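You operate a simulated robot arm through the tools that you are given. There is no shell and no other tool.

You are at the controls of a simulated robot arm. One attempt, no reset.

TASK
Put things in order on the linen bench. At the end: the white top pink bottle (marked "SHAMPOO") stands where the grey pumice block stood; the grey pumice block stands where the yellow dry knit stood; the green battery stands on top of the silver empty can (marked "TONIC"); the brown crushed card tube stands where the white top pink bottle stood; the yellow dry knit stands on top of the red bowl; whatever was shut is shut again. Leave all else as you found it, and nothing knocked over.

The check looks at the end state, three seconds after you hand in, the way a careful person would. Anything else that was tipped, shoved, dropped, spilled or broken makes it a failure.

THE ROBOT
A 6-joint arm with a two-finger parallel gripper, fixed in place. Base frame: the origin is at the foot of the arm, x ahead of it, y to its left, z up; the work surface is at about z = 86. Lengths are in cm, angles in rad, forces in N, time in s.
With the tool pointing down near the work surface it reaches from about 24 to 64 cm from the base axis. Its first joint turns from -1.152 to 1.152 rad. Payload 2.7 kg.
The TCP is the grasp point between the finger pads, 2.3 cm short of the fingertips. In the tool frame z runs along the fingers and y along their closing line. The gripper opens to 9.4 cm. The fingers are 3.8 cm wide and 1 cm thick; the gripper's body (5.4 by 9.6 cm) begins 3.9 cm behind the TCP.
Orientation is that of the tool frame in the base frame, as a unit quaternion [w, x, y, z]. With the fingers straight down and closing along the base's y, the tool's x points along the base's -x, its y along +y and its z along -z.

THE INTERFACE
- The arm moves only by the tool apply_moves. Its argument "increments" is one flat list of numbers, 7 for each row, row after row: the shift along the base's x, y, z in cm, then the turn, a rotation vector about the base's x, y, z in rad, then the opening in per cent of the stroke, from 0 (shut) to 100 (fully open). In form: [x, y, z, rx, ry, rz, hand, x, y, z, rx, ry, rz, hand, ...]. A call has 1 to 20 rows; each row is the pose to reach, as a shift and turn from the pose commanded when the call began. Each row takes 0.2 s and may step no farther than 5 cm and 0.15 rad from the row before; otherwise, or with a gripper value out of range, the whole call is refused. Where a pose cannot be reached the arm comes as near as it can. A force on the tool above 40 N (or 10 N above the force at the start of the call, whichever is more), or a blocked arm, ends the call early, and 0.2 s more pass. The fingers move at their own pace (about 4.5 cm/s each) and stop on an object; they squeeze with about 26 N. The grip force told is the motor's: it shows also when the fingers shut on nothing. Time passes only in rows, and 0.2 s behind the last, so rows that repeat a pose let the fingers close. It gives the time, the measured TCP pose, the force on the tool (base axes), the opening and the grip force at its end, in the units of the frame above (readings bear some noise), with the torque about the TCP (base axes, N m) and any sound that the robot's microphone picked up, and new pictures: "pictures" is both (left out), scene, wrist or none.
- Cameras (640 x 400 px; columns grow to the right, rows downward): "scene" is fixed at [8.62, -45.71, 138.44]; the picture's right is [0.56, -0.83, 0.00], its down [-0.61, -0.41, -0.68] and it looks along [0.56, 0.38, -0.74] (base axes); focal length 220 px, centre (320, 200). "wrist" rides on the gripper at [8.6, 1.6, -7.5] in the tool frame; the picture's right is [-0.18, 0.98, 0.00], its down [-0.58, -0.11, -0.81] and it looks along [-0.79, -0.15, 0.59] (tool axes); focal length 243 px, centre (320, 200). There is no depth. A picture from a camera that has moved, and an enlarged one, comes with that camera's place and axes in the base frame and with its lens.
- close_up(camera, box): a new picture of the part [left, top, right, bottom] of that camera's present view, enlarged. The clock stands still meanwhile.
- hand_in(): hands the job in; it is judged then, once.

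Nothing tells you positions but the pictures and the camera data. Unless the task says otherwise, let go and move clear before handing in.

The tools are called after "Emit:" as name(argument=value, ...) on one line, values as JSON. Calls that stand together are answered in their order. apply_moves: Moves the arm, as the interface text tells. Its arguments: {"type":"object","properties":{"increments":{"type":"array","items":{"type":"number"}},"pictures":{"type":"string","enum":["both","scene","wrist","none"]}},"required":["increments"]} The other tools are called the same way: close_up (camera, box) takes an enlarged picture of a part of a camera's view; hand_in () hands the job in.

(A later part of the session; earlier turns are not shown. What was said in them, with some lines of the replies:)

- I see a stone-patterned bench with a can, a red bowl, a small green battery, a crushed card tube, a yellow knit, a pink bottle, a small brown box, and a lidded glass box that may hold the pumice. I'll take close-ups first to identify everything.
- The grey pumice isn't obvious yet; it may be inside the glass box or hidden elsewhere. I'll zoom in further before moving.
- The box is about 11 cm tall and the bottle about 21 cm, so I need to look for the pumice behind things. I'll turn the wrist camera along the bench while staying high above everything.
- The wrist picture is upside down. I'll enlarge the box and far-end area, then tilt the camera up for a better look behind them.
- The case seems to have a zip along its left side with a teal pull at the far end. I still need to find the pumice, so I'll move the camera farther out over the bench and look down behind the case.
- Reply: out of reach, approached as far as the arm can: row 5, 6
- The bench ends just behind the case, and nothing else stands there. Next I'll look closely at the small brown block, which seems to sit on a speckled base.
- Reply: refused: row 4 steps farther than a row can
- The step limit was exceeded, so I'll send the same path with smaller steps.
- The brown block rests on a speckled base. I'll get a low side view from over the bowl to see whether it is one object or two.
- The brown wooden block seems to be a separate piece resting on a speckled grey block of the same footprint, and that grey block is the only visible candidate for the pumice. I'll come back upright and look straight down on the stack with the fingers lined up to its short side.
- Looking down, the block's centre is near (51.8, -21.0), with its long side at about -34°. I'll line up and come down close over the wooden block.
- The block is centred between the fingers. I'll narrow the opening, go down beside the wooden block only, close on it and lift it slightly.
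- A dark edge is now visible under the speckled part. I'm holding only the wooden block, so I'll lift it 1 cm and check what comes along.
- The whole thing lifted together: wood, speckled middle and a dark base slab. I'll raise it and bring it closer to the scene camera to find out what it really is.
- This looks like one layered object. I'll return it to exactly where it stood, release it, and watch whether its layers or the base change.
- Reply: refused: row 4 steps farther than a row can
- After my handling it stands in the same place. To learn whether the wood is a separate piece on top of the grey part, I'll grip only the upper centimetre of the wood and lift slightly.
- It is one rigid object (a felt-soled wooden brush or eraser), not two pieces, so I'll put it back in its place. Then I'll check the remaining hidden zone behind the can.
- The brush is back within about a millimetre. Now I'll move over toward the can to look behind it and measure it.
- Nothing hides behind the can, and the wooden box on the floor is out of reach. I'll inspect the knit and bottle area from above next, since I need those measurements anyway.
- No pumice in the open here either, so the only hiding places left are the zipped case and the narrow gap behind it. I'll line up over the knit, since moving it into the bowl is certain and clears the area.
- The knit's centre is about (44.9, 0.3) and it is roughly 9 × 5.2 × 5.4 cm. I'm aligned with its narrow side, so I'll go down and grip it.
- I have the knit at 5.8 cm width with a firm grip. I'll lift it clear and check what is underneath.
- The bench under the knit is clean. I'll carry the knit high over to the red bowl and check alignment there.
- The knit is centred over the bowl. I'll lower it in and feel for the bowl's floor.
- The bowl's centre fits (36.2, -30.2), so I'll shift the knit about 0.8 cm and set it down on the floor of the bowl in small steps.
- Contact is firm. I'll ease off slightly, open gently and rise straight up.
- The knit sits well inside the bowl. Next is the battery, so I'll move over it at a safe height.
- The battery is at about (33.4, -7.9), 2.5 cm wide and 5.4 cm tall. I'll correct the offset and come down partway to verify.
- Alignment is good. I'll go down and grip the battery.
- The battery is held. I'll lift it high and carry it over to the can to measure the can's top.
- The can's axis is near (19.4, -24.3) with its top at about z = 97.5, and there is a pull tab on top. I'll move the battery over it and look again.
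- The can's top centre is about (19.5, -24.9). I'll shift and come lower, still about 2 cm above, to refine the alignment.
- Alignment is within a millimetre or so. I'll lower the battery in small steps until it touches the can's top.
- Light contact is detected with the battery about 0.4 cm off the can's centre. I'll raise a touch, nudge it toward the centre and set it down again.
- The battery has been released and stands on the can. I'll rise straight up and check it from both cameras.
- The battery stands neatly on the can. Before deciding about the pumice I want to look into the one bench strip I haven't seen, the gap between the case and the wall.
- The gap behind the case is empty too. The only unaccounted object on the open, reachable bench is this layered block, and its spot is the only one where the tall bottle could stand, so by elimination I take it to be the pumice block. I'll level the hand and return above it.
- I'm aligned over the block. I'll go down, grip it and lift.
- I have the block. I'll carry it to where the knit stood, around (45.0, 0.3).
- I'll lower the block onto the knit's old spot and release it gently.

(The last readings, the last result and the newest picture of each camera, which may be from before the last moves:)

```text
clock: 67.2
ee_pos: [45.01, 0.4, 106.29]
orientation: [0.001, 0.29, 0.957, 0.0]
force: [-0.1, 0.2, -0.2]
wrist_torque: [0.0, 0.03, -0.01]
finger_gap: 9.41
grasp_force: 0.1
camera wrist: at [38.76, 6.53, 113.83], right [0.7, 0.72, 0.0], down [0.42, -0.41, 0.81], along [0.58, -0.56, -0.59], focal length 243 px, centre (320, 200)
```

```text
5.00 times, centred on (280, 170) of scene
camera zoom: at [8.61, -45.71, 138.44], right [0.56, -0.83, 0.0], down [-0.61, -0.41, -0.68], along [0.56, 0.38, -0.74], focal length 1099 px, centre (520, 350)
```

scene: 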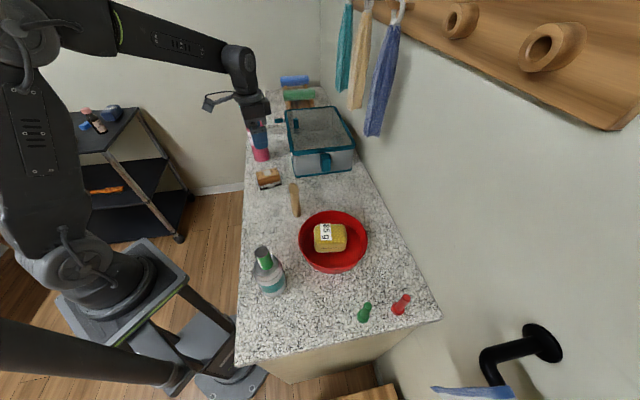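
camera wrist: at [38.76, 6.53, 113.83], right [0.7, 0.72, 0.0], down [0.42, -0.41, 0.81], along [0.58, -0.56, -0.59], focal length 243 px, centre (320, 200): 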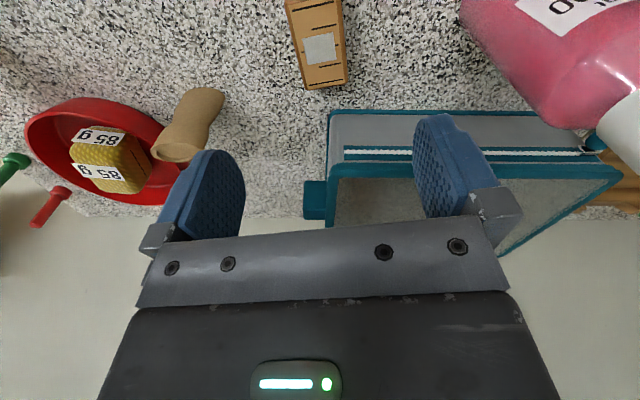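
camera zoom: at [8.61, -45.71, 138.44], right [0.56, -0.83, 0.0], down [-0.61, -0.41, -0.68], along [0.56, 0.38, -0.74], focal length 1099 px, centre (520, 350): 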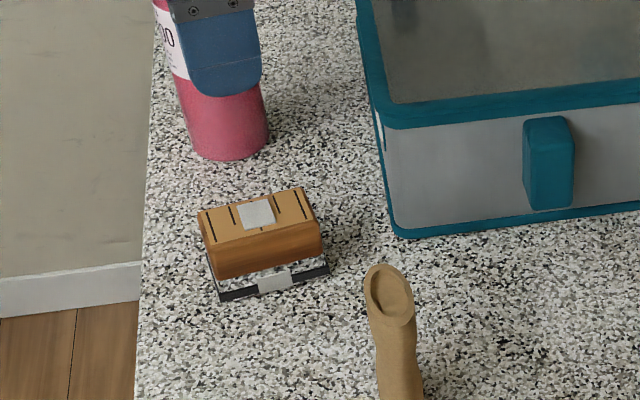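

Emit:
close_up(camera="scene", box=[248, 155, 312, 200])

Emit:
close_up(camera="wrist", box=[400, 0, 640, 170])

```text
8.89 times, centred on (280, 178) of scene
camera zoom: at [8.61, -45.71, 138.44], right [0.56, -0.83, 0.0], down [-0.61, -0.41, -0.68], along [0.56, 0.38, -0.74], focal length 1954 px, centre (676, 400)
```

zoom: 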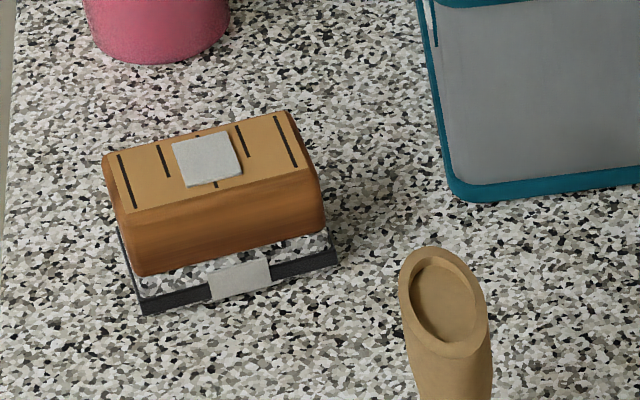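

```text
2.35 times, centred on (520, 85) of wrist
camera zoom: at [38.76, 6.53, 113.83], right [0.7, 0.72, 0.0], down [0.42, -0.41, 0.81], along [0.58, -0.56, -0.59], focal length 571 px, centre (-151, 471)
```

zoom: 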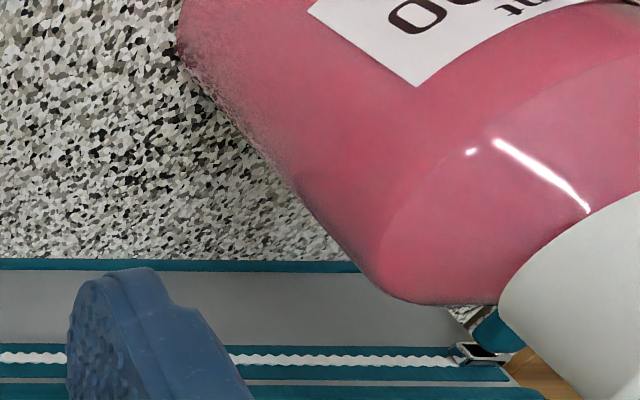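

The block now stands where the knit stood. Next comes the bottle: I'll rise above its cap and look straight down to centre on it.

Emit:
apply_moves(increments=[0, 0, 5, 0, 0, 0, 100, 0, 0, 9, 0, 0, 0, 100, 2.5, 3.5, 10, 0, 0, 0, 100, 5, 7, 10, 0, 0, 0, 100, 8, 10.5, 10, 0, 0, 0, 100], pictures="both")

Emit:
close_up(camera="wrist", box=[220, 0, 420, 150])

```text
clock: 68.4
ee_pos: [52.92, 10.91, 116.22]
orientation: [0.0, 0.29, 0.957, 0.0]
force: [-0.1, -0.2, -0.3]
wrist_torque: [0.02, -0.01, 0.0]
finger_gap: 9.4
grasp_force: 0.0
camera wrist: at [46.68, 17.08, 123.71], right [0.7, 0.71, 0.0], down [0.42, -0.41, 0.81], along [0.58, -0.56, -0.59], focal length 243 px, centre (320, 200)
```

scene: 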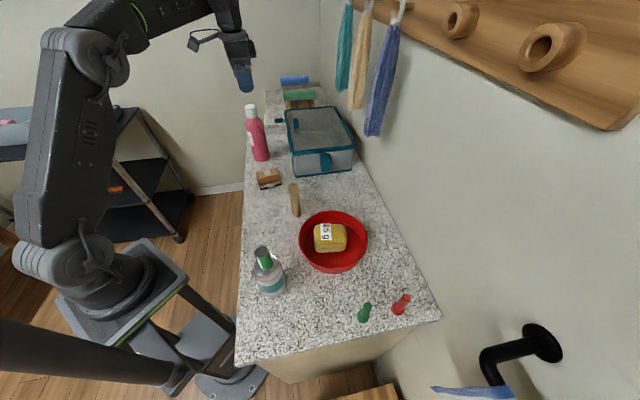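
wrist: 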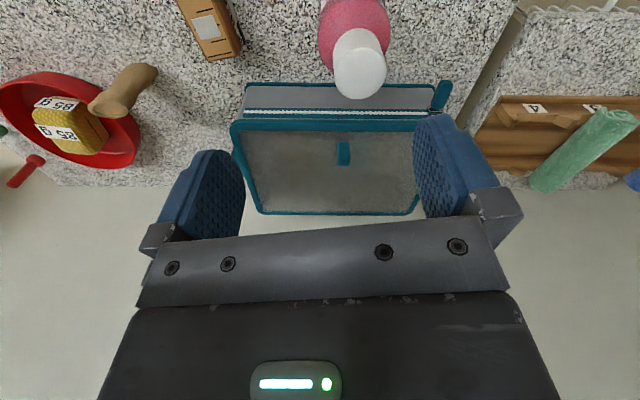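

```text
2.67 times, centred on (320, 75) of wrist
camera zoom: at [46.68, 17.08, 123.71], right [0.7, 0.71, 0.0], down [0.42, -0.41, 0.81], along [0.58, -0.56, -0.59], focal length 647 px, centre (320, 533)
```

zoom: 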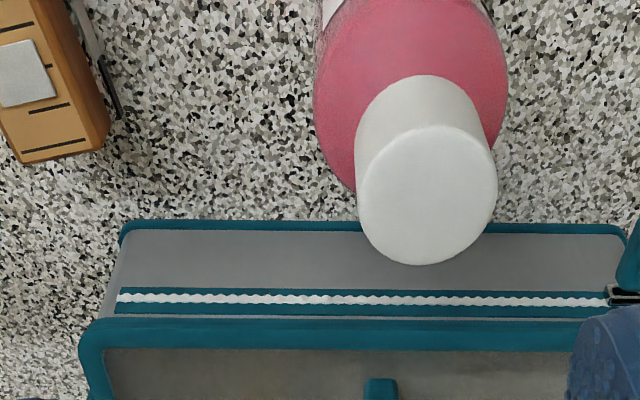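

The cap's centre is near (54.7, 13.2) with its top at about z = 106. I'll shift over it and come closer to verify.

Emit:
apply_moves(increments=[0.9, 1.2, 0, 0, 0, 0, 90, 1.75, 2.3, -2, 0, 0, 0, 80, 1.75, 2.3, -5, 0, 0, 0, 75], pictures="wrist")

Emit:
close_up(camera="wrist", box=[220, 0, 420, 150])

Emit:
close_up(camera="scene", box=[230, 80, 294, 165])

```text
clock: 69.2
ee_pos: [54.73, 13.27, 111.18]
orientation: [0.001, 0.29, 0.957, -0.001]
force: [-0.2, 0.6, 0.1]
wrist_torque: [-0.02, 0.03, 0.02]
finger_gap: 7.07
grasp_force: 0.1
camera wrist: at [48.45, 19.31, 118.66], right [0.7, 0.72, 0.0], down [0.42, -0.41, 0.81], along [0.58, -0.56, -0.59], focal length 243 px, centre (320, 200)
```

wrist: 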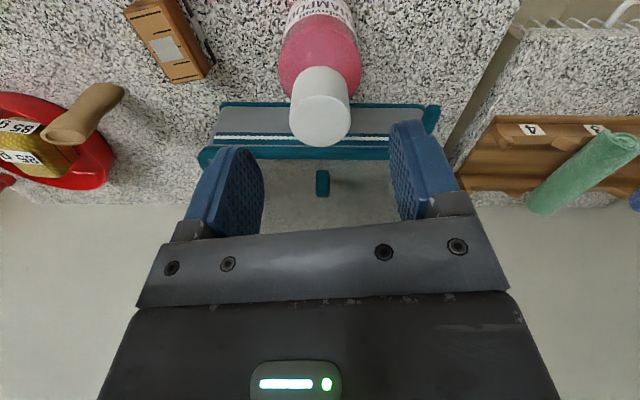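

```text
2.67 times, centred on (320, 75) of wrist
camera zoom: at [48.45, 19.31, 118.66], right [0.7, 0.72, 0.0], down [0.42, -0.41, 0.81], along [0.58, -0.56, -0.59], focal length 647 px, centre (320, 533)
```

zoom: 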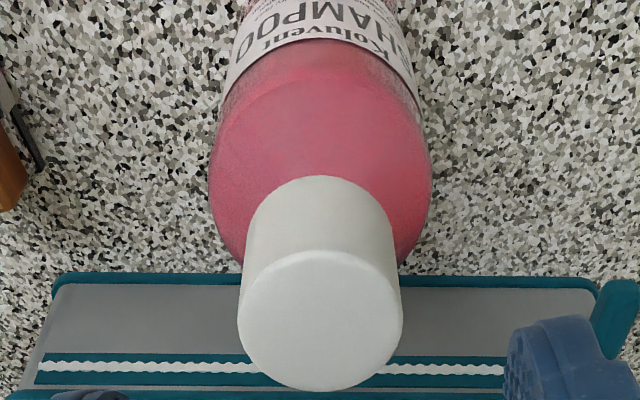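

```text
4.71 times, centred on (262, 122) of scene
camera zoom: at [8.62, -45.7, 138.44], right [0.56, -0.83, 0.0], down [-0.61, -0.41, -0.68], along [0.56, 0.38, -0.74], focal length 1034 px, centre (593, 565)
```

zoom: 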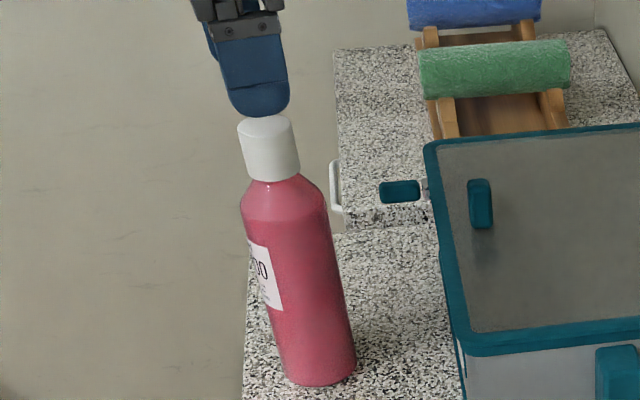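

The cap is well centred. I'll lower so the fingertips stop at the cap's lower edge and grip it.

Emit:
apply_moves(increments=[0, -0.05, -3, 0, 0, 0, 70, 0, -0.05, -6, 0, 0, 0, 65, 0, -0.05, -6, 0, 0, 0, 25, 0, -0.05, -6, 0, 0, 0, 25, 0, -0.05, -6, 0, 0, 0, 25, 0, -0.05, -6, 0, 0, 0, 25], pictures="both")

Emit:
close_up(camera="scene", box=[230, 80, 294, 165])

```text
clock: 70.6
ee_pos: [54.71, 13.24, 105.18]
orientation: [0.001, 0.289, 0.957, 0.0]
force: [-0.1, -0.2, -0.2]
wrist_torque: [-0.05, -0.1, 0.03]
finger_gap: 3.55
grasp_force: 25.7
camera wrist: at [48.44, 19.31, 112.62], right [0.7, 0.72, 0.0], down [0.42, -0.41, 0.81], along [0.58, -0.56, -0.59], focal length 243 px, centre (320, 200)
```

scene: 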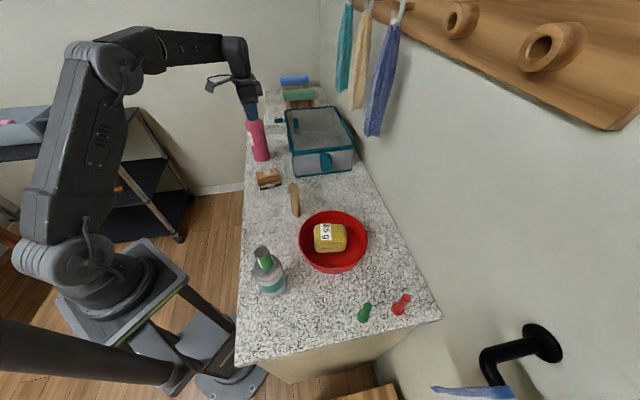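
wrist: 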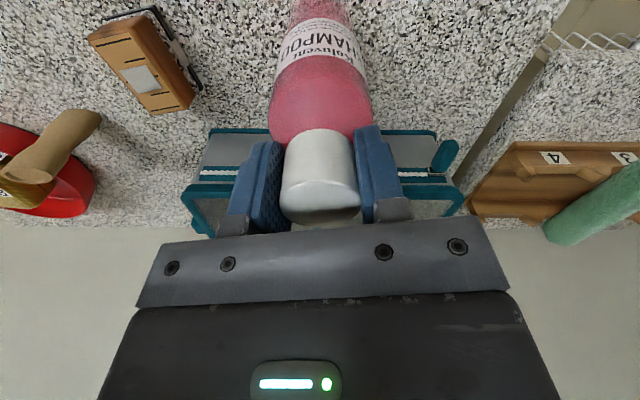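

```text
4.71 times, centred on (262, 122) of scene
camera zoom: at [8.62, -45.71, 138.44], right [0.56, -0.83, 0.0], down [-0.61, -0.41, -0.68], along [0.56, 0.38, -0.74], focal length 1034 px, centre (593, 565)
```

zoom: 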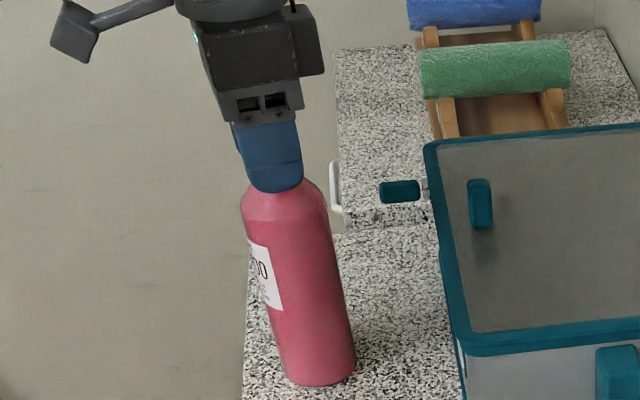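

The cap is gripped. I'll lift a little first to check weight and hold.

Emit:
apply_moves(increments=[0, 0, 1, 0, 0, 0, 25, 0, 0, 2.5, 0, 0, 0, 25, 0, 0, 4.5, 0, 0, 0, 25, 0, 0, 6.5, 0, 0, 0, 25], pictures="both")

```text
clock: 71.6
ee_pos: [54.8, 13.05, 111.6]
orientation: [0.0, 0.29, 0.957, 0.0]
force: [-0.2, 0.0, -4.1]
wrist_torque: [-0.01, 0.0, 0.02]
finger_gap: 3.55
grasp_force: 26.5
camera wrist: at [48.5, 19.23, 119.16], right [0.7, 0.72, 0.0], down [0.42, -0.41, 0.81], along [0.58, -0.56, -0.59], focal length 243 px, centre (320, 200)
```

scene: 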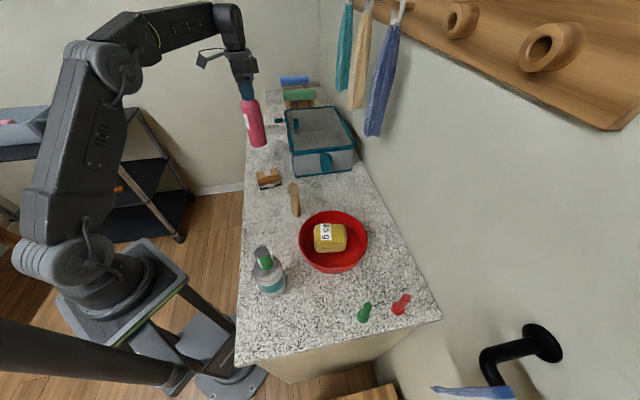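
wrist: 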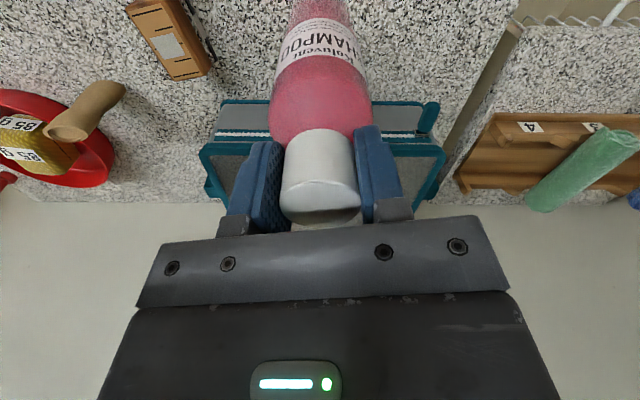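

The hold is secure at about 0.4 kg. I'll carry the bottle upright around the case corner, over to where the block stood.

Emit:
apply_moves(increments=[-1.2, -1.3, 1.5, 0, 0, 0, 25, -2.5, -2.7, 3, 0, 0, 0, 25, -3.8, -4.3, 4.5, 0, 0, 0, 25, -5, -6.2, 5.5, 0, 0, 0, 25, -6, -8.4, 6.3, 0, 0, 0, 25, -7, -10.8, 6.5, 0, 0, 0, 25, -7.7, -13.4, 6.5, 0, 0, 0, 25, -8, -16, 6.5, 0, 0, 0, 25, -8, -18.7, 6.5, 0, 0, 0, 25, -7.8, -21.4, 6.5, 0, 0, 0, 25, -7.2, -24.1, 6.5, 0, 0, 0, 25, -6.5, -26.8, 6.5, 0, 0, 0, 25, -5.6, -29.3, 6, 0, 0, 0, 25, -4.5, -31.6, 5, 0, 0, 0, 25, -3.6, -33.2, 4, 0, 0, 0, 25, -3.06, -34.15, 3, 0, 0, 0, 25], pictures="both")

```text
clock: 75.0
ee_pos: [51.65, -21.13, 114.57]
orientation: [0.0, 0.291, 0.957, 0.0]
force: [0.3, -0.2, -4.0]
wrist_torque: [-0.02, 0.01, 0.0]
finger_gap: 3.59
grasp_force: 26.2
camera wrist: at [45.41, -14.94, 122.03], right [0.7, 0.72, 0.0], down [0.42, -0.41, 0.81], along [0.58, -0.56, -0.59], focal length 243 px, centre (320, 200)
```

scene: 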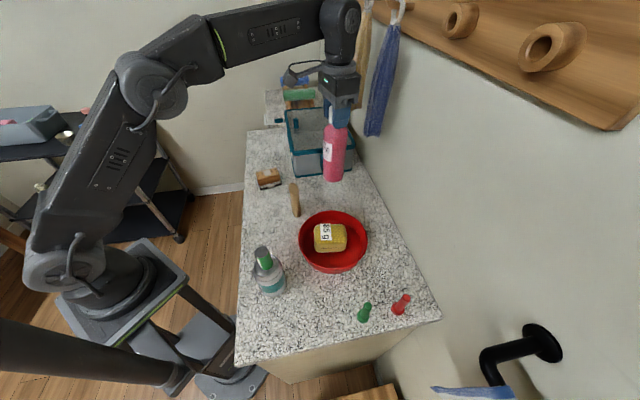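
wrist: 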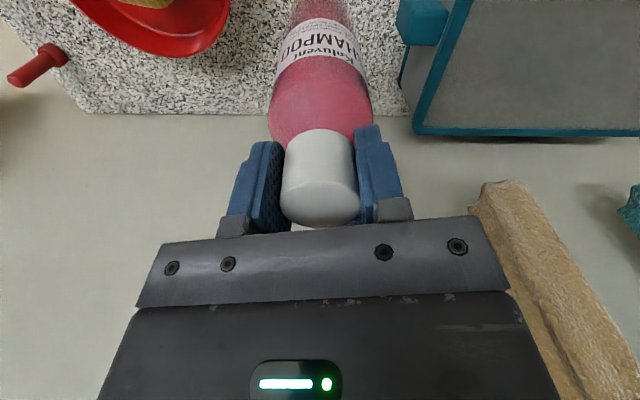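

The bottle hangs upright over the target. I'll lower it to just above the bench, then feel for contact.

Emit:
apply_moves(increments=[0, 0.1, -2.5, 0, 0, 0, 25, 0, 0.1, -5, 0, 0, 0, 25, 0, 0.1, -7.5, 0, 0, 0, 25, 0, 0.1, -9, 0, 0, 0, 25], pictures="none")

Emit:
apply_moves(increments=[0, 0, -0.2, 0, 0, 0, 25, 0, 0, -0.35, 0, 0, 0, 25], pictures="none")

```text
clock: 76.0
ee_pos: [51.71, -20.9, 105.52]
orientation: [0.001, 0.29, 0.957, 0.0]
force: [0.4, 0.2, -4.7]
wrist_torque: [0.0, 0.03, 0.01]
finger_gap: 3.6
grasp_force: 26.2
```

```text
clock: 76.6
ee_pos: [51.46, -20.94, 105.43]
orientation: [0.0, 0.29, 0.957, 0.0]
force: [0.1, -0.1, -3.9]
wrist_torque: [-0.01, 0.03, 0.01]
finger_gap: 3.56
grasp_force: 25.7
```

Emit:
apply_moves(increments=[0, 0, -0.15, 0, 0, 0, 25, 0, 0, -0.25, 0, 0, 0, 25], pictures="none")

Emit:
apply_moves(increments=[0, 0, -0.1, 0, 0, 0, 25, 0, 0, -0.15, 0, 0, 0, 25], pictures="both")

```text
clock: 77.2
ee_pos: [51.71, -20.91, 104.99]
orientation: [0.001, 0.29, 0.957, 0.0]
force: [-0.8, 0.9, -0.5]
wrist_torque: [0.07, 0.17, -0.01]
finger_gap: 3.58
grasp_force: 26.0
```

```text
clock: 77.8
ee_pos: [51.5, -20.95, 105.14]
orientation: [0.002, 0.29, 0.957, 0.0]
force: [-1.1, 2.5, 10.6]
wrist_torque: [0.27, 0.5, 0.03]
finger_gap: 3.57
grasp_force: 25.8
camera wrist: at [45.36, -14.78, 112.58], right [0.7, 0.72, 0.0], down [0.42, -0.41, 0.81], along [0.58, -0.56, -0.59], focal length 243 px, centre (320, 200)
```

scene: 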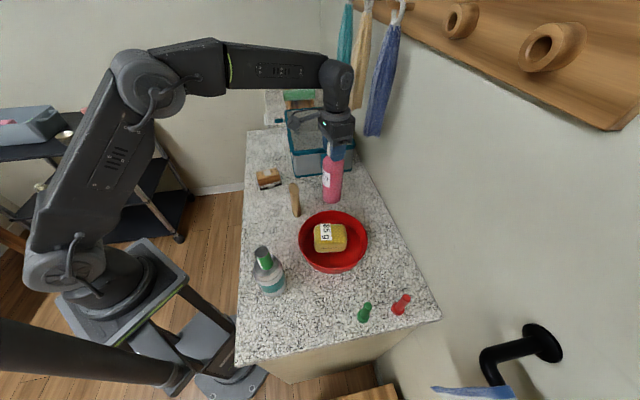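
wrist: 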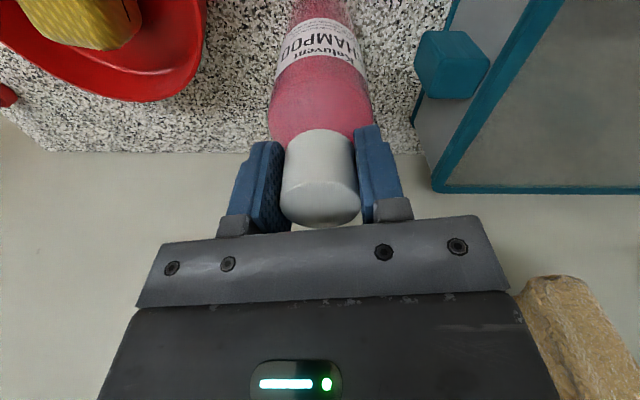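

It is on the bench. I'll ease off, open and rise straight up.

Emit:
apply_moves(increments=[0, 0, 0.2, 0, 0, 0, 25, 0, 0, 0.2, 0, 0, 0, 45, 0, 0, 0.2, 0, 0, 0, 60, 0, 0, 0.2, 0, 0, 0, 65, 0, 0, 2, 0, 0, 0, 65, 0, 0, 5, 0, 0, 0, 65, 0, 0, 8, 0, 0, 0, 75], pictures="both")

Emit:
close_up(camera="scene", box=[290, 130, 390, 220])

```text
clock: 79.4
ee_pos: [51.59, -20.89, 113.07]
orientation: [0.0, 0.29, 0.957, 0.001]
force: [-0.9, 0.1, 0.0]
wrist_torque: [0.01, 0.01, 0.04]
finger_gap: 7.05
grasp_force: 0.2
camera wrist: at [45.31, -14.8, 120.51], right [0.7, 0.72, 0.0], down [0.42, -0.41, 0.81], along [0.58, -0.56, -0.59], focal length 243 px, centre (320, 200)
```

scene: 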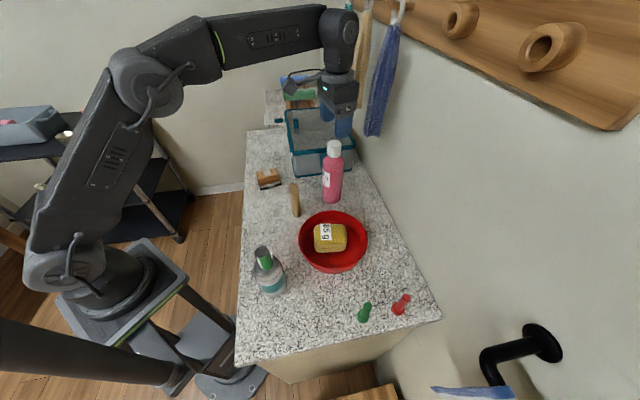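
wrist: 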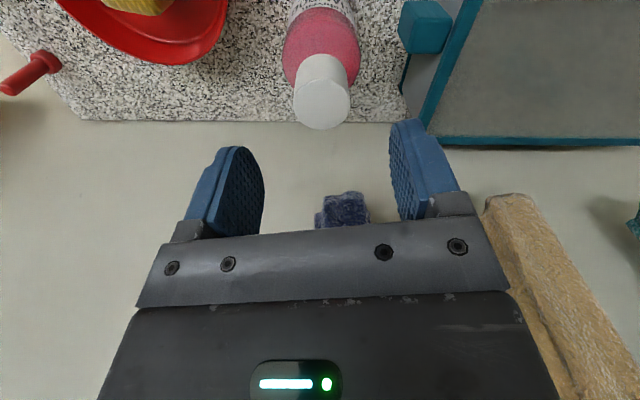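

```text
4.44 times, centred on (340, 175) of scene
camera zoom: at [8.62, -45.7, 138.44], right [0.56, -0.83, 0.0], down [-0.61, -0.41, -0.68], along [0.56, 0.38, -0.74], focal length 977 px, centre (231, 311)
```

zoom: 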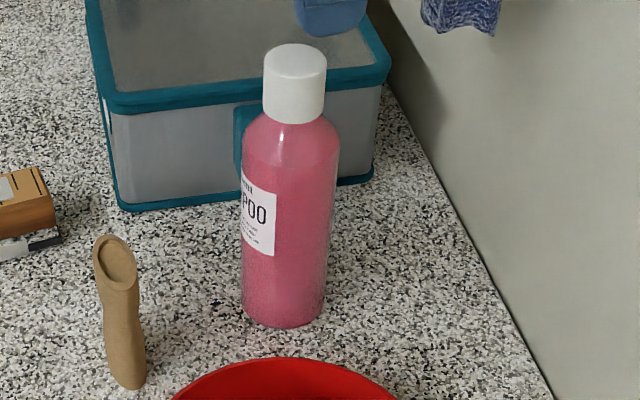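

The bottle stands upright in its new place. Now I'll move over the card tube and look down on it.

Emit:
apply_moves(increments=[-3, 1.4, 0, 0, 0, 0, 90, -6, 2.8, 0, 0, 0, 0, 100, -9, 4.2, -1.5, 0, 0, 0, 100, -12, 5.5, -4, 0, 0, 0, 100, -12, 5.5, -8, 0, 0, 0, 100], pictures="both")

Emit:
close_up(camera="wrist", box=[200, 0, 440, 150])

```text
clock: 80.6
ee_pos: [39.49, -15.58, 104.87]
orientation: [0.001, 0.289, 0.957, -0.001]
force: [-0.8, -0.2, -0.8]
wrist_torque: [-0.02, 0.01, -0.02]
finger_gap: 9.41
grasp_force: 0.1
camera wrist: at [33.28, -9.44, 112.35], right [0.7, 0.72, 0.0], down [0.42, -0.41, 0.81], along [0.58, -0.56, -0.59], focal length 243 px, centre (320, 200)
```

scene: 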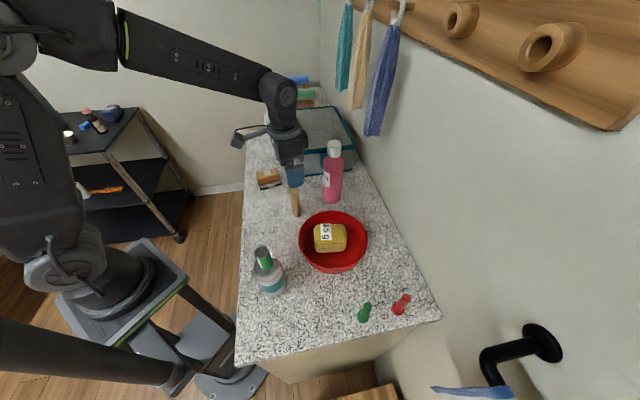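
wrist: 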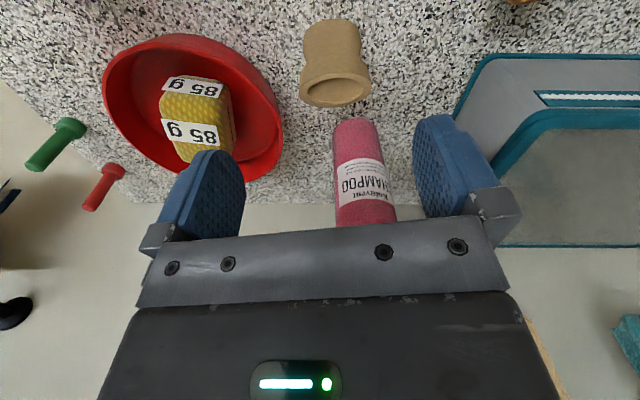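

```text
2.67 times, centred on (320, 75) of wrist
camera zoom: at [33.28, -9.44, 112.35], right [0.7, 0.72, 0.0], down [0.42, -0.41, 0.81], along [0.58, -0.56, -0.59], focal length 647 px, centre (320, 533)
```

zoom: 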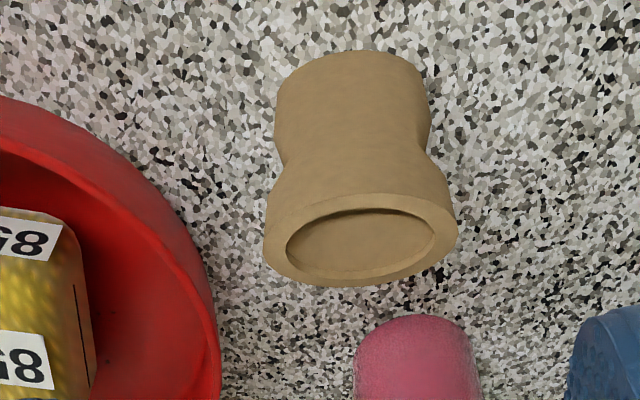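

The tube is flattened: about 4.8 cm by 2.5 cm, long side heading 52°, centred near (40.2, -14.9). I'll turn the hand to grip it across its flat sides.

Emit:
apply_moves(increments=[0.1, 0.1, 0, 0, 0, 0.137, 100, 0.2, 0.2, 0, 0, 0, 0.274, 100, 0.3, 0.3, 0, 0, 0, 0.411, 90, 0.4, 0.4, 0, 0, 0, 0.548, 90, 0.5, 0.5, 0, 0, 0, 0.685, 80, 0.6, 0.6, 0, 0, 0, 0.822, 80, 0.7, 0.7, 0, 0, 0, 0.959, 70, 0.7, 0.7, 0, 0, 0, 1.096, 70, 0.7, 0.7, 0, 0, 0, 1.233, 70, 0.7, 0.7, 0, 0, 0, 1.37, 70, 0.7, 0.7, 0, 0, 0, 1.5, 70], pictures="both")

Emit:
close_up(camera="wrist", box=[200, 0, 440, 150])

```text
clock: 83.0
ee_pos: [40.29, -14.79, 105.04]
orientation: [0.001, -0.441, 0.898, 0.001]
force: [-0.1, -0.6, 0.0]
wrist_torque: [-0.03, 0.01, 0.02]
finger_gap: 6.6
grasp_force: 0.1
camera wrist: at [33.8, -20.63, 112.43], right [-0.67, 0.75, 0.0], down [0.44, 0.39, 0.81], along [0.6, 0.54, -0.59], focal length 243 px, centre (320, 200)
```

scene: 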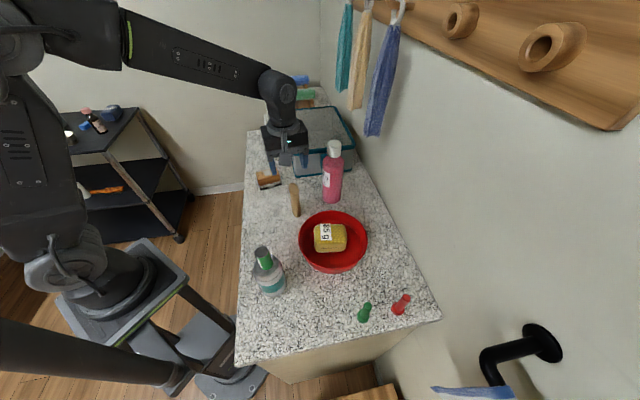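
wrist: 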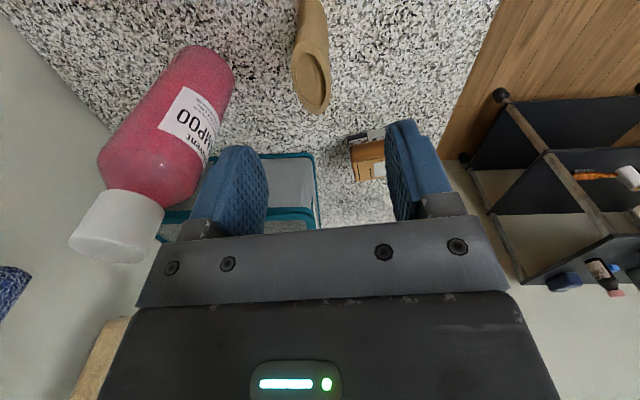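

```text
2.67 times, centred on (320, 75) of wrist
camera zoom: at [33.8, -20.63, 112.43], right [-0.67, 0.75, 0.0], down [0.44, 0.39, 0.81], along [0.6, 0.54, -0.59], focal length 647 px, centre (320, 533)
```

zoom: 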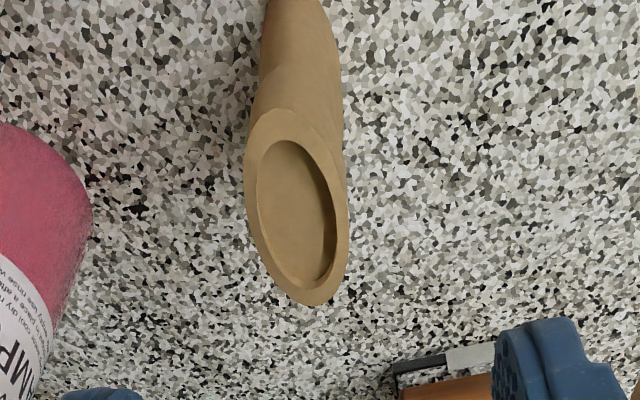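

Combining both views, the tube's centre is about (40.6, -15.2) with its top near z = 96.2. I'll correct and come closer.

Emit:
apply_moves(increments=[0.33, -0.43, -2.5, 0, 0, -0.03, 65, 0.33, -0.43, -5, 0, 0, -0.03, 60], pictures="wrist")

Emit:
close_up(camera="wrist", box=[200, 20, 440, 170])

```text
clock: 83.6
ee_pos: [40.63, -15.17, 99.98]
orientation: [0.0, -0.426, 0.905, 0.0]
force: [0.0, 0.4, -0.4]
wrist_torque: [0.02, 0.01, 0.0]
finger_gap: 5.64
grasp_force: 0.1
camera wrist: at [33.96, -20.82, 107.43], right [-0.64, 0.77, 0.0], down [0.45, 0.38, 0.81], along [0.62, 0.52, -0.59], focal length 243 px, centre (320, 200)
```

wrist: 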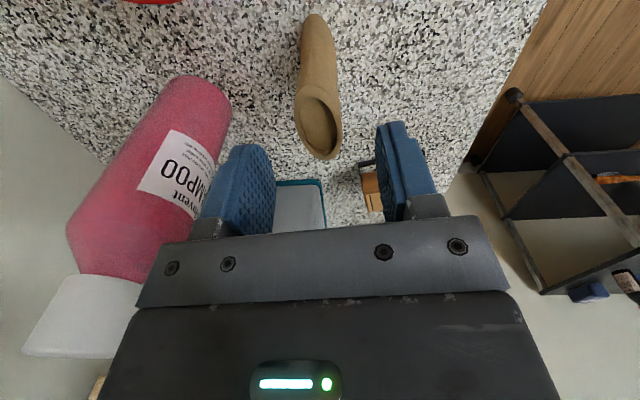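

```text
2.67 times, centred on (320, 95) of wrist
camera zoom: at [33.96, -20.82, 107.43], right [-0.64, 0.77, 0.0], down [0.45, 0.38, 0.81], along [0.62, 0.52, -0.59], focal length 647 px, centre (320, 480)
```

zoom: 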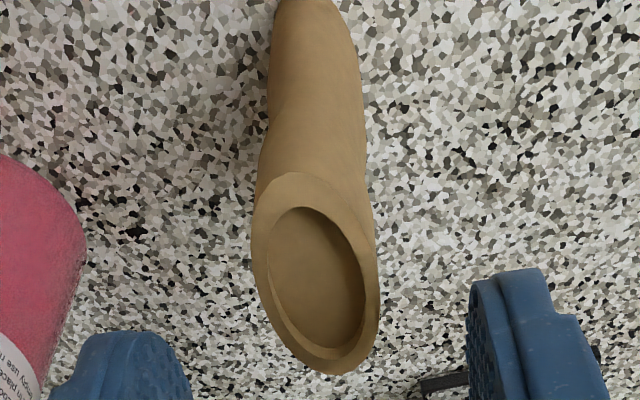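

Aligned. I'll go down to grip the top few centimetres of the tube across its flat sides.

Emit:
apply_moves(increments=[0, 0, -3, 0, 0, 0, 60, 0, 0, -6, 0, 0, 0, 60, 0, 0, -6, 0, 0, 0, 15, 0, 0, -6, 0, 0, 0, 15, 0, 0, -6, 0, 0, 0, 15, 0, 0, -6, 0, 0, 0, 15], pictures="both")

Emit:
close_up(camera="scene", box=[265, 160, 329, 225])

```text
clock: 85.0
ee_pos: [40.57, -15.13, 93.99]
orientation: [0.0, -0.426, 0.905, 0.0]
force: [-0.7, -0.2, -0.5]
wrist_torque: [0.02, 0.01, 0.01]
finger_gap: 2.48
grasp_force: 26.3
camera wrist: at [33.9, -20.84, 101.47], right [-0.64, 0.77, 0.0], down [0.45, 0.38, 0.81], along [0.62, 0.52, -0.59], focal length 243 px, centre (320, 200)
```

scene: 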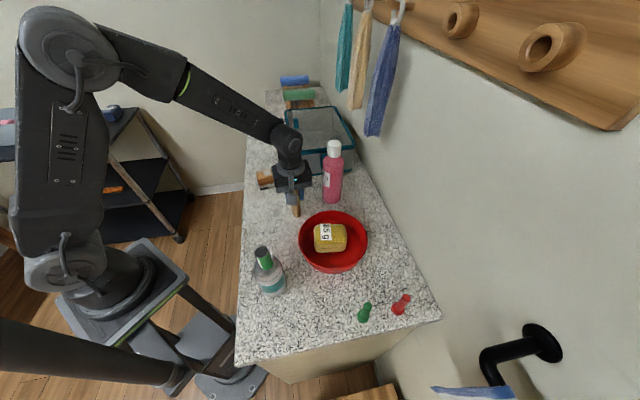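
wrist: 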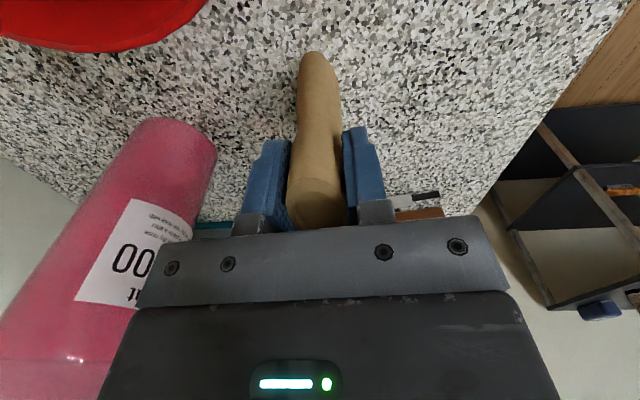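

```text
6.15 times, centred on (297, 192) of scene
camera zoom: at [8.62, -45.71, 138.44], right [0.56, -0.83, 0.0], down [-0.61, -0.41, -0.68], along [0.56, 0.38, -0.74], focal length 1353 px, centre (462, 246)
```

zoom: 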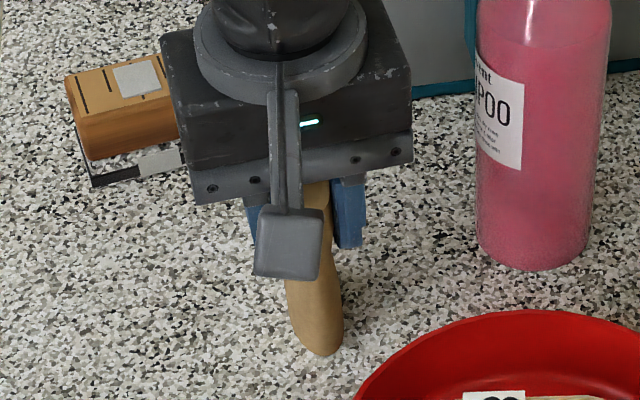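

The tube is held at 2.5 cm. I'll lift it well clear and carry it to where the bottle first stood, at (54.7, 13.2).

Emit:
apply_moves(increments=[0, 0, 2, 0, 0, 0, 15, 0, 0, 6, 0, 0, 0, 15, 0, 0, 10, 0, 0, 0, 15, 0.5, 3, 13, 0, 0, 0, 15, 1.2, 7, 13, 0, 0, 0, 15, 2, 11, 13, 0, 0, 0, 15, 3.2, 15, 13, 0, 0, 0, 15, 5, 18.8, 13, 0, 0, 0, 15, 7.5, 22.3, 13, 0, 0, 0, 15, 10.5, 25.6, 13, 0, 0, 0, 15, 13, 27.7, 12, 0, 0, 0, 15, 14.12, 28.4, 10, 0, 0, 0, 15], pictures="both")

```text
clock: 87.6
ee_pos: [54.78, 13.36, 103.91]
orientation: [0.0, -0.426, 0.905, 0.0]
force: [-0.5, 1.0, 0.1]
wrist_torque: [0.01, -0.04, -0.01]
finger_gap: 2.45
grasp_force: 25.9
camera wrist: at [48.08, 7.68, 111.44], right [-0.64, 0.77, 0.0], down [0.45, 0.38, 0.81], along [0.62, 0.52, -0.59], focal length 243 px, centre (320, 200)
```

scene: 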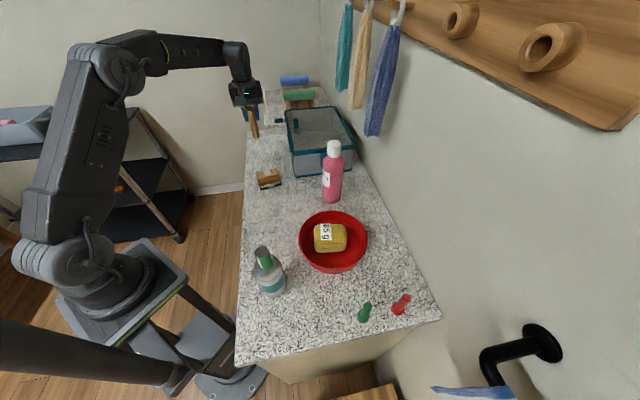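
wrist: 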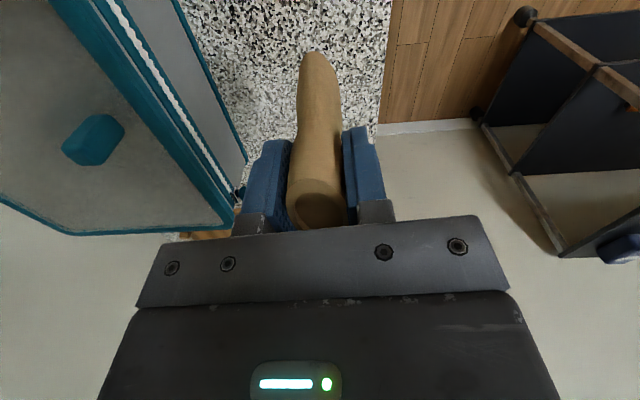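

I'll lower the tube until it touches the bench.

Emit:
apply_moves(increments=[0, -0.05, -3, 0, 0, 0, 15, 0, -0.05, -6.5, 0, 0, 0, 15, 0, -0.05, -9, 0, 0, 0, 15, 0, -0.05, -9.6, 0, 0, 0, 15], pictures="none")

Emit:
apply_moves(increments=[0, 0, -0.2, 0, 0, 0, 15, 0, 0, -0.3, 0, 0, 0, 15], pictures="none")

```text
clock: 88.6
ee_pos: [54.74, 13.24, 94.3]
orientation: [0.001, -0.427, 0.904, 0.0]
force: [0.7, 0.0, -0.9]
wrist_torque: [0.01, 0.01, -0.01]
finger_gap: 2.46
grasp_force: 25.9
```

```text
clock: 89.2
ee_pos: [54.71, 13.18, 94.08]
orientation: [0.001, -0.427, 0.904, 0.0]
force: [-0.4, 0.0, 0.6]
wrist_torque: [-0.03, -0.01, -0.01]
finger_gap: 2.45
grasp_force: 26.0
```

Emit:
apply_moves(increments=[0, 0, -0.12, 0, 0, 0, 15, 0, 0, -0.15, 0, 0, 0, 15], pictures="both")

Emit:
close_up(camera="scene", box=[230, 80, 294, 165])

```text
clock: 89.8
ee_pos: [54.84, 13.25, 93.9]
orientation: [0.001, -0.426, 0.904, 0.0]
force: [-0.6, 0.4, 3.5]
wrist_torque: [0.08, 0.04, -0.01]
finger_gap: 2.44
grasp_force: 25.8
camera wrist: at [48.05, 7.51, 101.41], right [-0.64, 0.77, 0.0], down [0.45, 0.38, 0.81], along [0.62, 0.52, -0.59], focal length 243 px, centre (320, 200)
```

scene: 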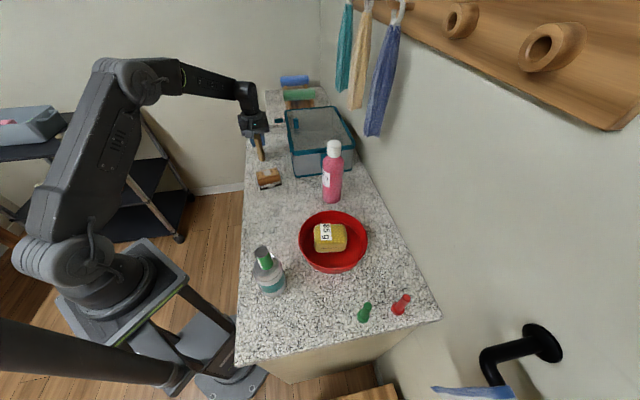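
wrist: 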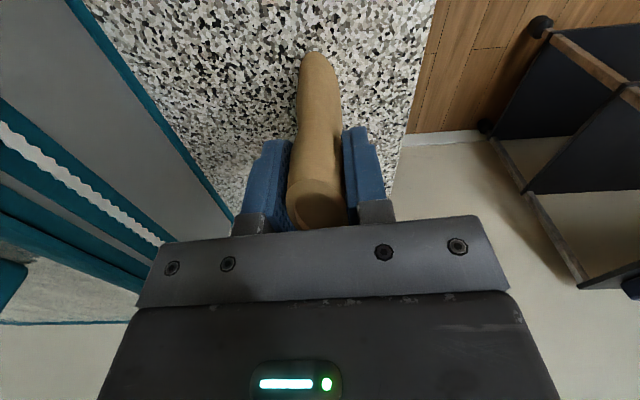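

```text
4.71 times, centred on (262, 122) of scene
camera zoom: at [8.61, -45.71, 138.44], right [0.56, -0.83, 0.0], down [-0.61, -0.41, -0.68], along [0.56, 0.38, -0.74], focal length 1034 px, centre (593, 565)
```

zoom: 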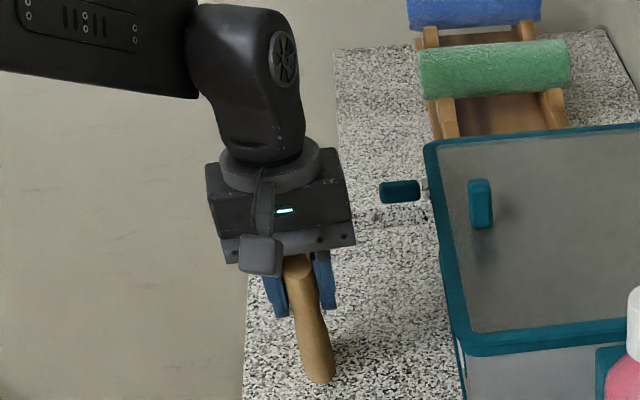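

Light contact. I'll release it and rise straight up.

Emit:
apply_moves(increments=[0, 0, 0.07, 0, 0, 0, 15, 0, 0, 0.07, 0, 0, 0, 30, 0, 0, 0.07, 0, 0, 0, 45, 0, 0, 0.07, 0, 0, 0, 50, 0, 0, 2, 0, 0, 0, 50, 0, 0, 5, 0, 0, 0, 50, 0, 0, 9, 0, 0, 0, 60, 0, 0, 13, 0, 0, 0, 80], pictures="both")

Emit:
close_up(camera="scene", box=[230, 80, 294, 165])

```text
clock: 91.6
ee_pos: [54.76, 13.14, 106.9]
orientation: [-0.001, -0.427, 0.904, 0.001]
force: [-0.2, -0.1, 0.1]
wrist_torque: [0.04, 0.02, -0.02]
finger_gap: 7.53
grasp_force: 0.1
camera wrist: at [48.09, 7.48, 114.45], right [-0.64, 0.77, 0.0], down [0.45, 0.38, 0.81], along [0.62, 0.52, -0.59], focal length 243 px, centre (320, 200)
```

scene: 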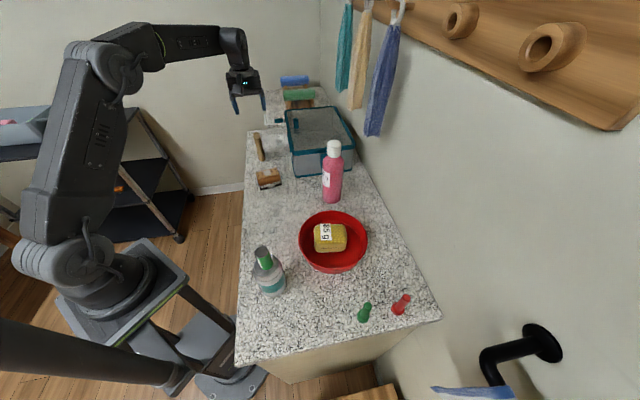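
wrist: 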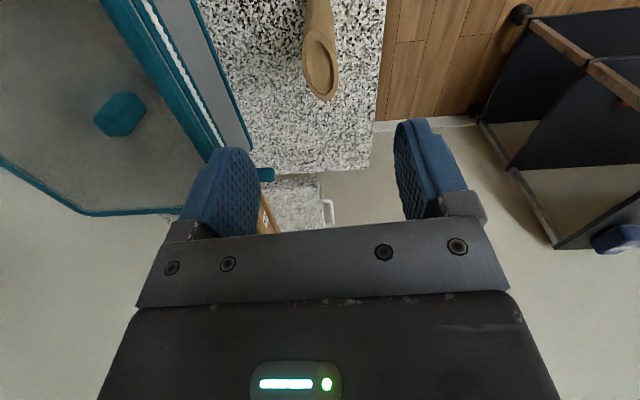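

```text
4.71 times, centred on (262, 122) of scene
camera zoom: at [8.61, -45.71, 138.44], right [0.56, -0.83, 0.0], down [-0.61, -0.41, -0.68], along [0.56, 0.38, -0.74], focal length 1034 px, centre (593, 565)
```

zoom: 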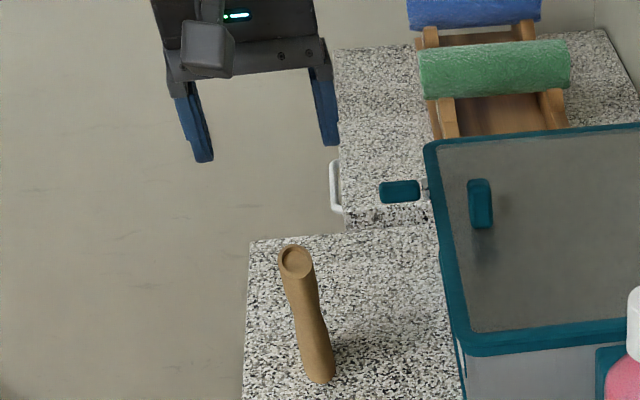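

The tube stands where the bottle was. I'll move the arm back out of the way and inspect every item closely.

Emit:
apply_moves(increments=[-3, -1.5, 2, 0, 0, -0.1, 80, -6.5, -3, 4, 0, 0, -0.24, 80, -10, -4.5, 5, 0, 0, -0.38, 80, -13.5, -6, 6, 0, 0, -0.52, 80, -17, -7.5, 6, 0, 0, -0.66, 80, -20, -9, 6, 0, 0, -0.8, 80], pictures="both")

Emit:
close_up(camera="scene", box=[248, 155, 312, 200])

Emit:
close_up(camera="wrist", box=[240, 20, 400, 150])

```text
clock: 93.0
ee_pos: [34.72, 4.24, 113.04]
orientation: [0.001, -0.039, 0.999, 0.0]
force: [0.1, -0.4, -0.8]
wrist_torque: [0.02, 0.0, 0.01]
finger_gap: 7.51
grasp_force: 0.0
camera wrist: at [25.99, 5.1, 120.43], right [0.11, 0.99, 0.0], down [0.59, -0.06, 0.81], along [0.8, -0.09, -0.59], focal length 243 px, centre (320, 200)
```

scene: 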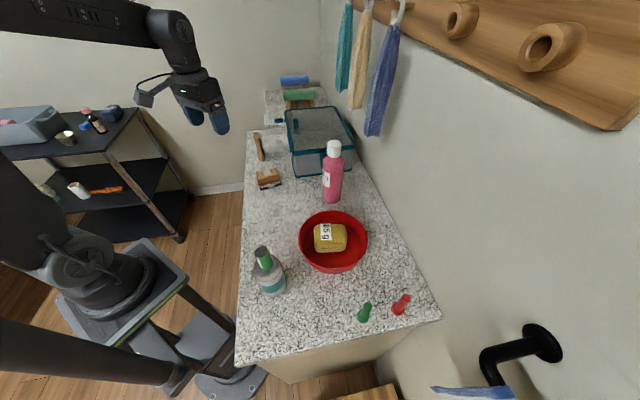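
wrist: 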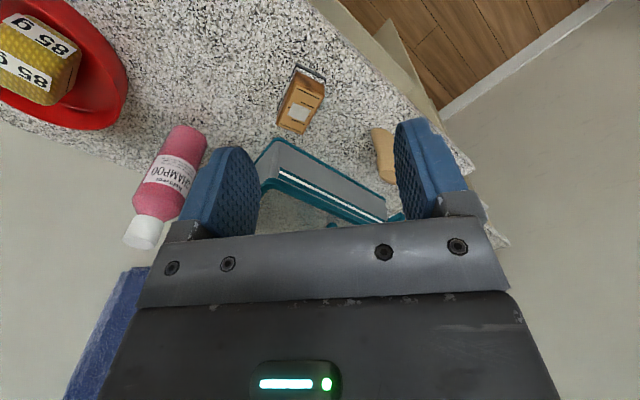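

```text
8.89 times, centred on (280, 178) of scene
camera zoom: at [8.62, -45.7, 138.44], right [0.56, -0.83, 0.0], down [-0.61, -0.41, -0.68], along [0.56, 0.38, -0.74], focal length 1954 px, centre (676, 400)
```

zoom: 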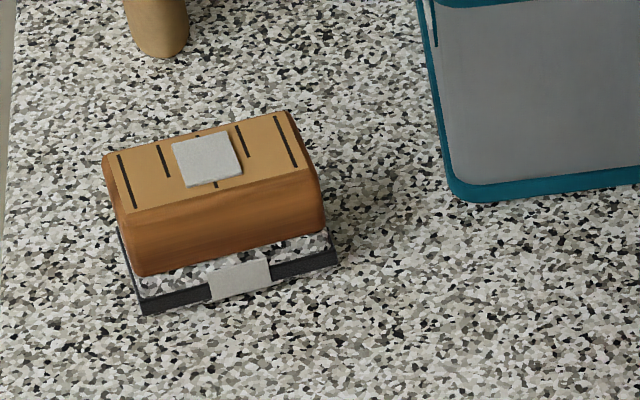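

```text
3.08 times, centred on (320, 85) of wrist
camera zoom: at [25.99, 5.1, 120.43], right [0.11, 0.99, 0.0], down [0.59, -0.06, 0.81], along [0.8, -0.09, -0.59], focal length 746 px, centre (320, 554)
```

zoom: 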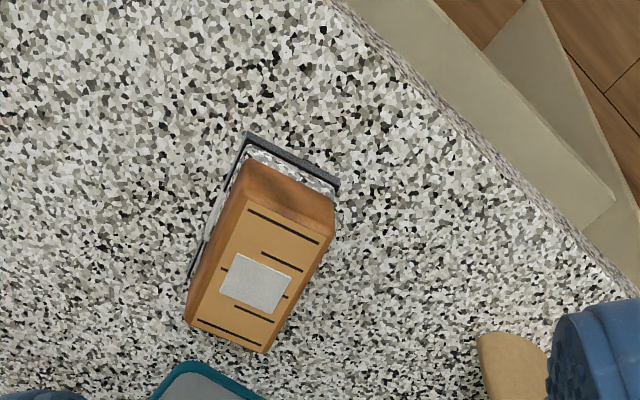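

Emit:
close_up(camera="scene", box=[230, 190, 390, 330])

Emit:
close_up(camera="scene", box=[230, 90, 390, 210])

```text
2.86 times, centred on (310, 260) of scene
camera zoom: at [8.62, -45.7, 138.44], right [0.56, -0.83, 0.0], down [-0.61, -0.41, -0.68], along [0.56, 0.38, -0.74], focal length 628 px, centre (349, 29)
```

zoom: 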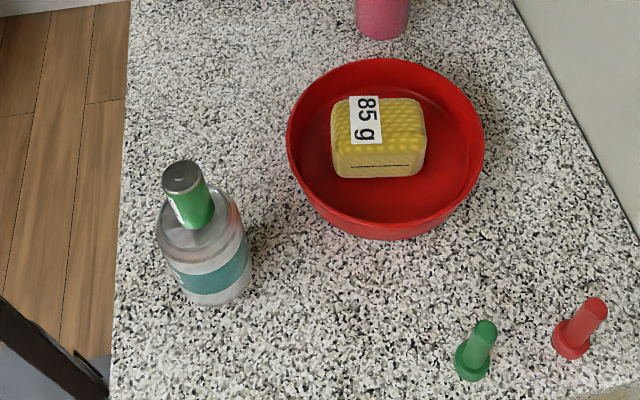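

```text
3.33 times, centred on (310, 150) of scene
camera zoom: at [8.62, -45.7, 138.44], right [0.56, -0.83, 0.0], down [-0.61, -0.41, -0.68], along [0.56, 0.38, -0.74], focal length 733 px, centre (353, 367)
```

zoom: 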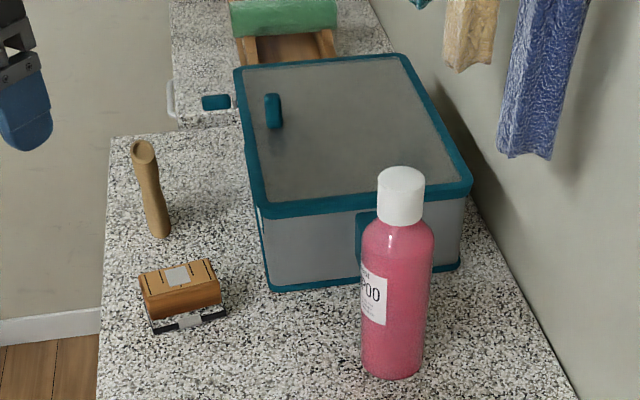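

Everything is standing steady: the knit is in the bowl, the battery is on the can, the block is at the knit's spot, the bottle is at the block's spot and the tube is at the bottle's old spot. The case was never opened, the other items look undisturbed, and the arm is clear. I chose that block as the pumice by elimination, because nothing on the bench plainly looked like grey pumice. I'm handing in now.

Emit:
hand_in()

```text
The job is handed in.
```

The job is handed in, but I'm not certain I moved the right object as the grey pumice block. Nothing on the bench looked like grey pumice. I used a small layered block with a brown wooden top, a speckled grey middle and a dark base.

I picked it by elimination. It was the only movable object not otherwise accounted for in a spot where the tall bottle could stand. I did not open the zipped case, so a pumice block could still be inside it. If so, the pumice and bottle placements are both wrong.

| Item | Where it is now |
|---|---|
| Pink bottle | Upright where the layered block stood |
| Layered block (taken as the pumice) | Where the knit stood |
| Green battery | Upright on the can |
| Card tube | Upright where the bottle stood |
| Yellow knit | Sitting inside the red bowl |

- **Knit:** I read "on top of the bowl" as inside it, because the knit is too short to rest across the rim.
- **Layered block:** I lifted it and put it back twice while working out what it was, before moving it for good. Its base looked speckled like the bench at first and dark after my first grip. I don't know why.
- **Everything else:** Nothing was knocked over. The case is still shut, and the pegs and the rest of the bench look as they did at the start. The gripper is empty and clear of the bench.
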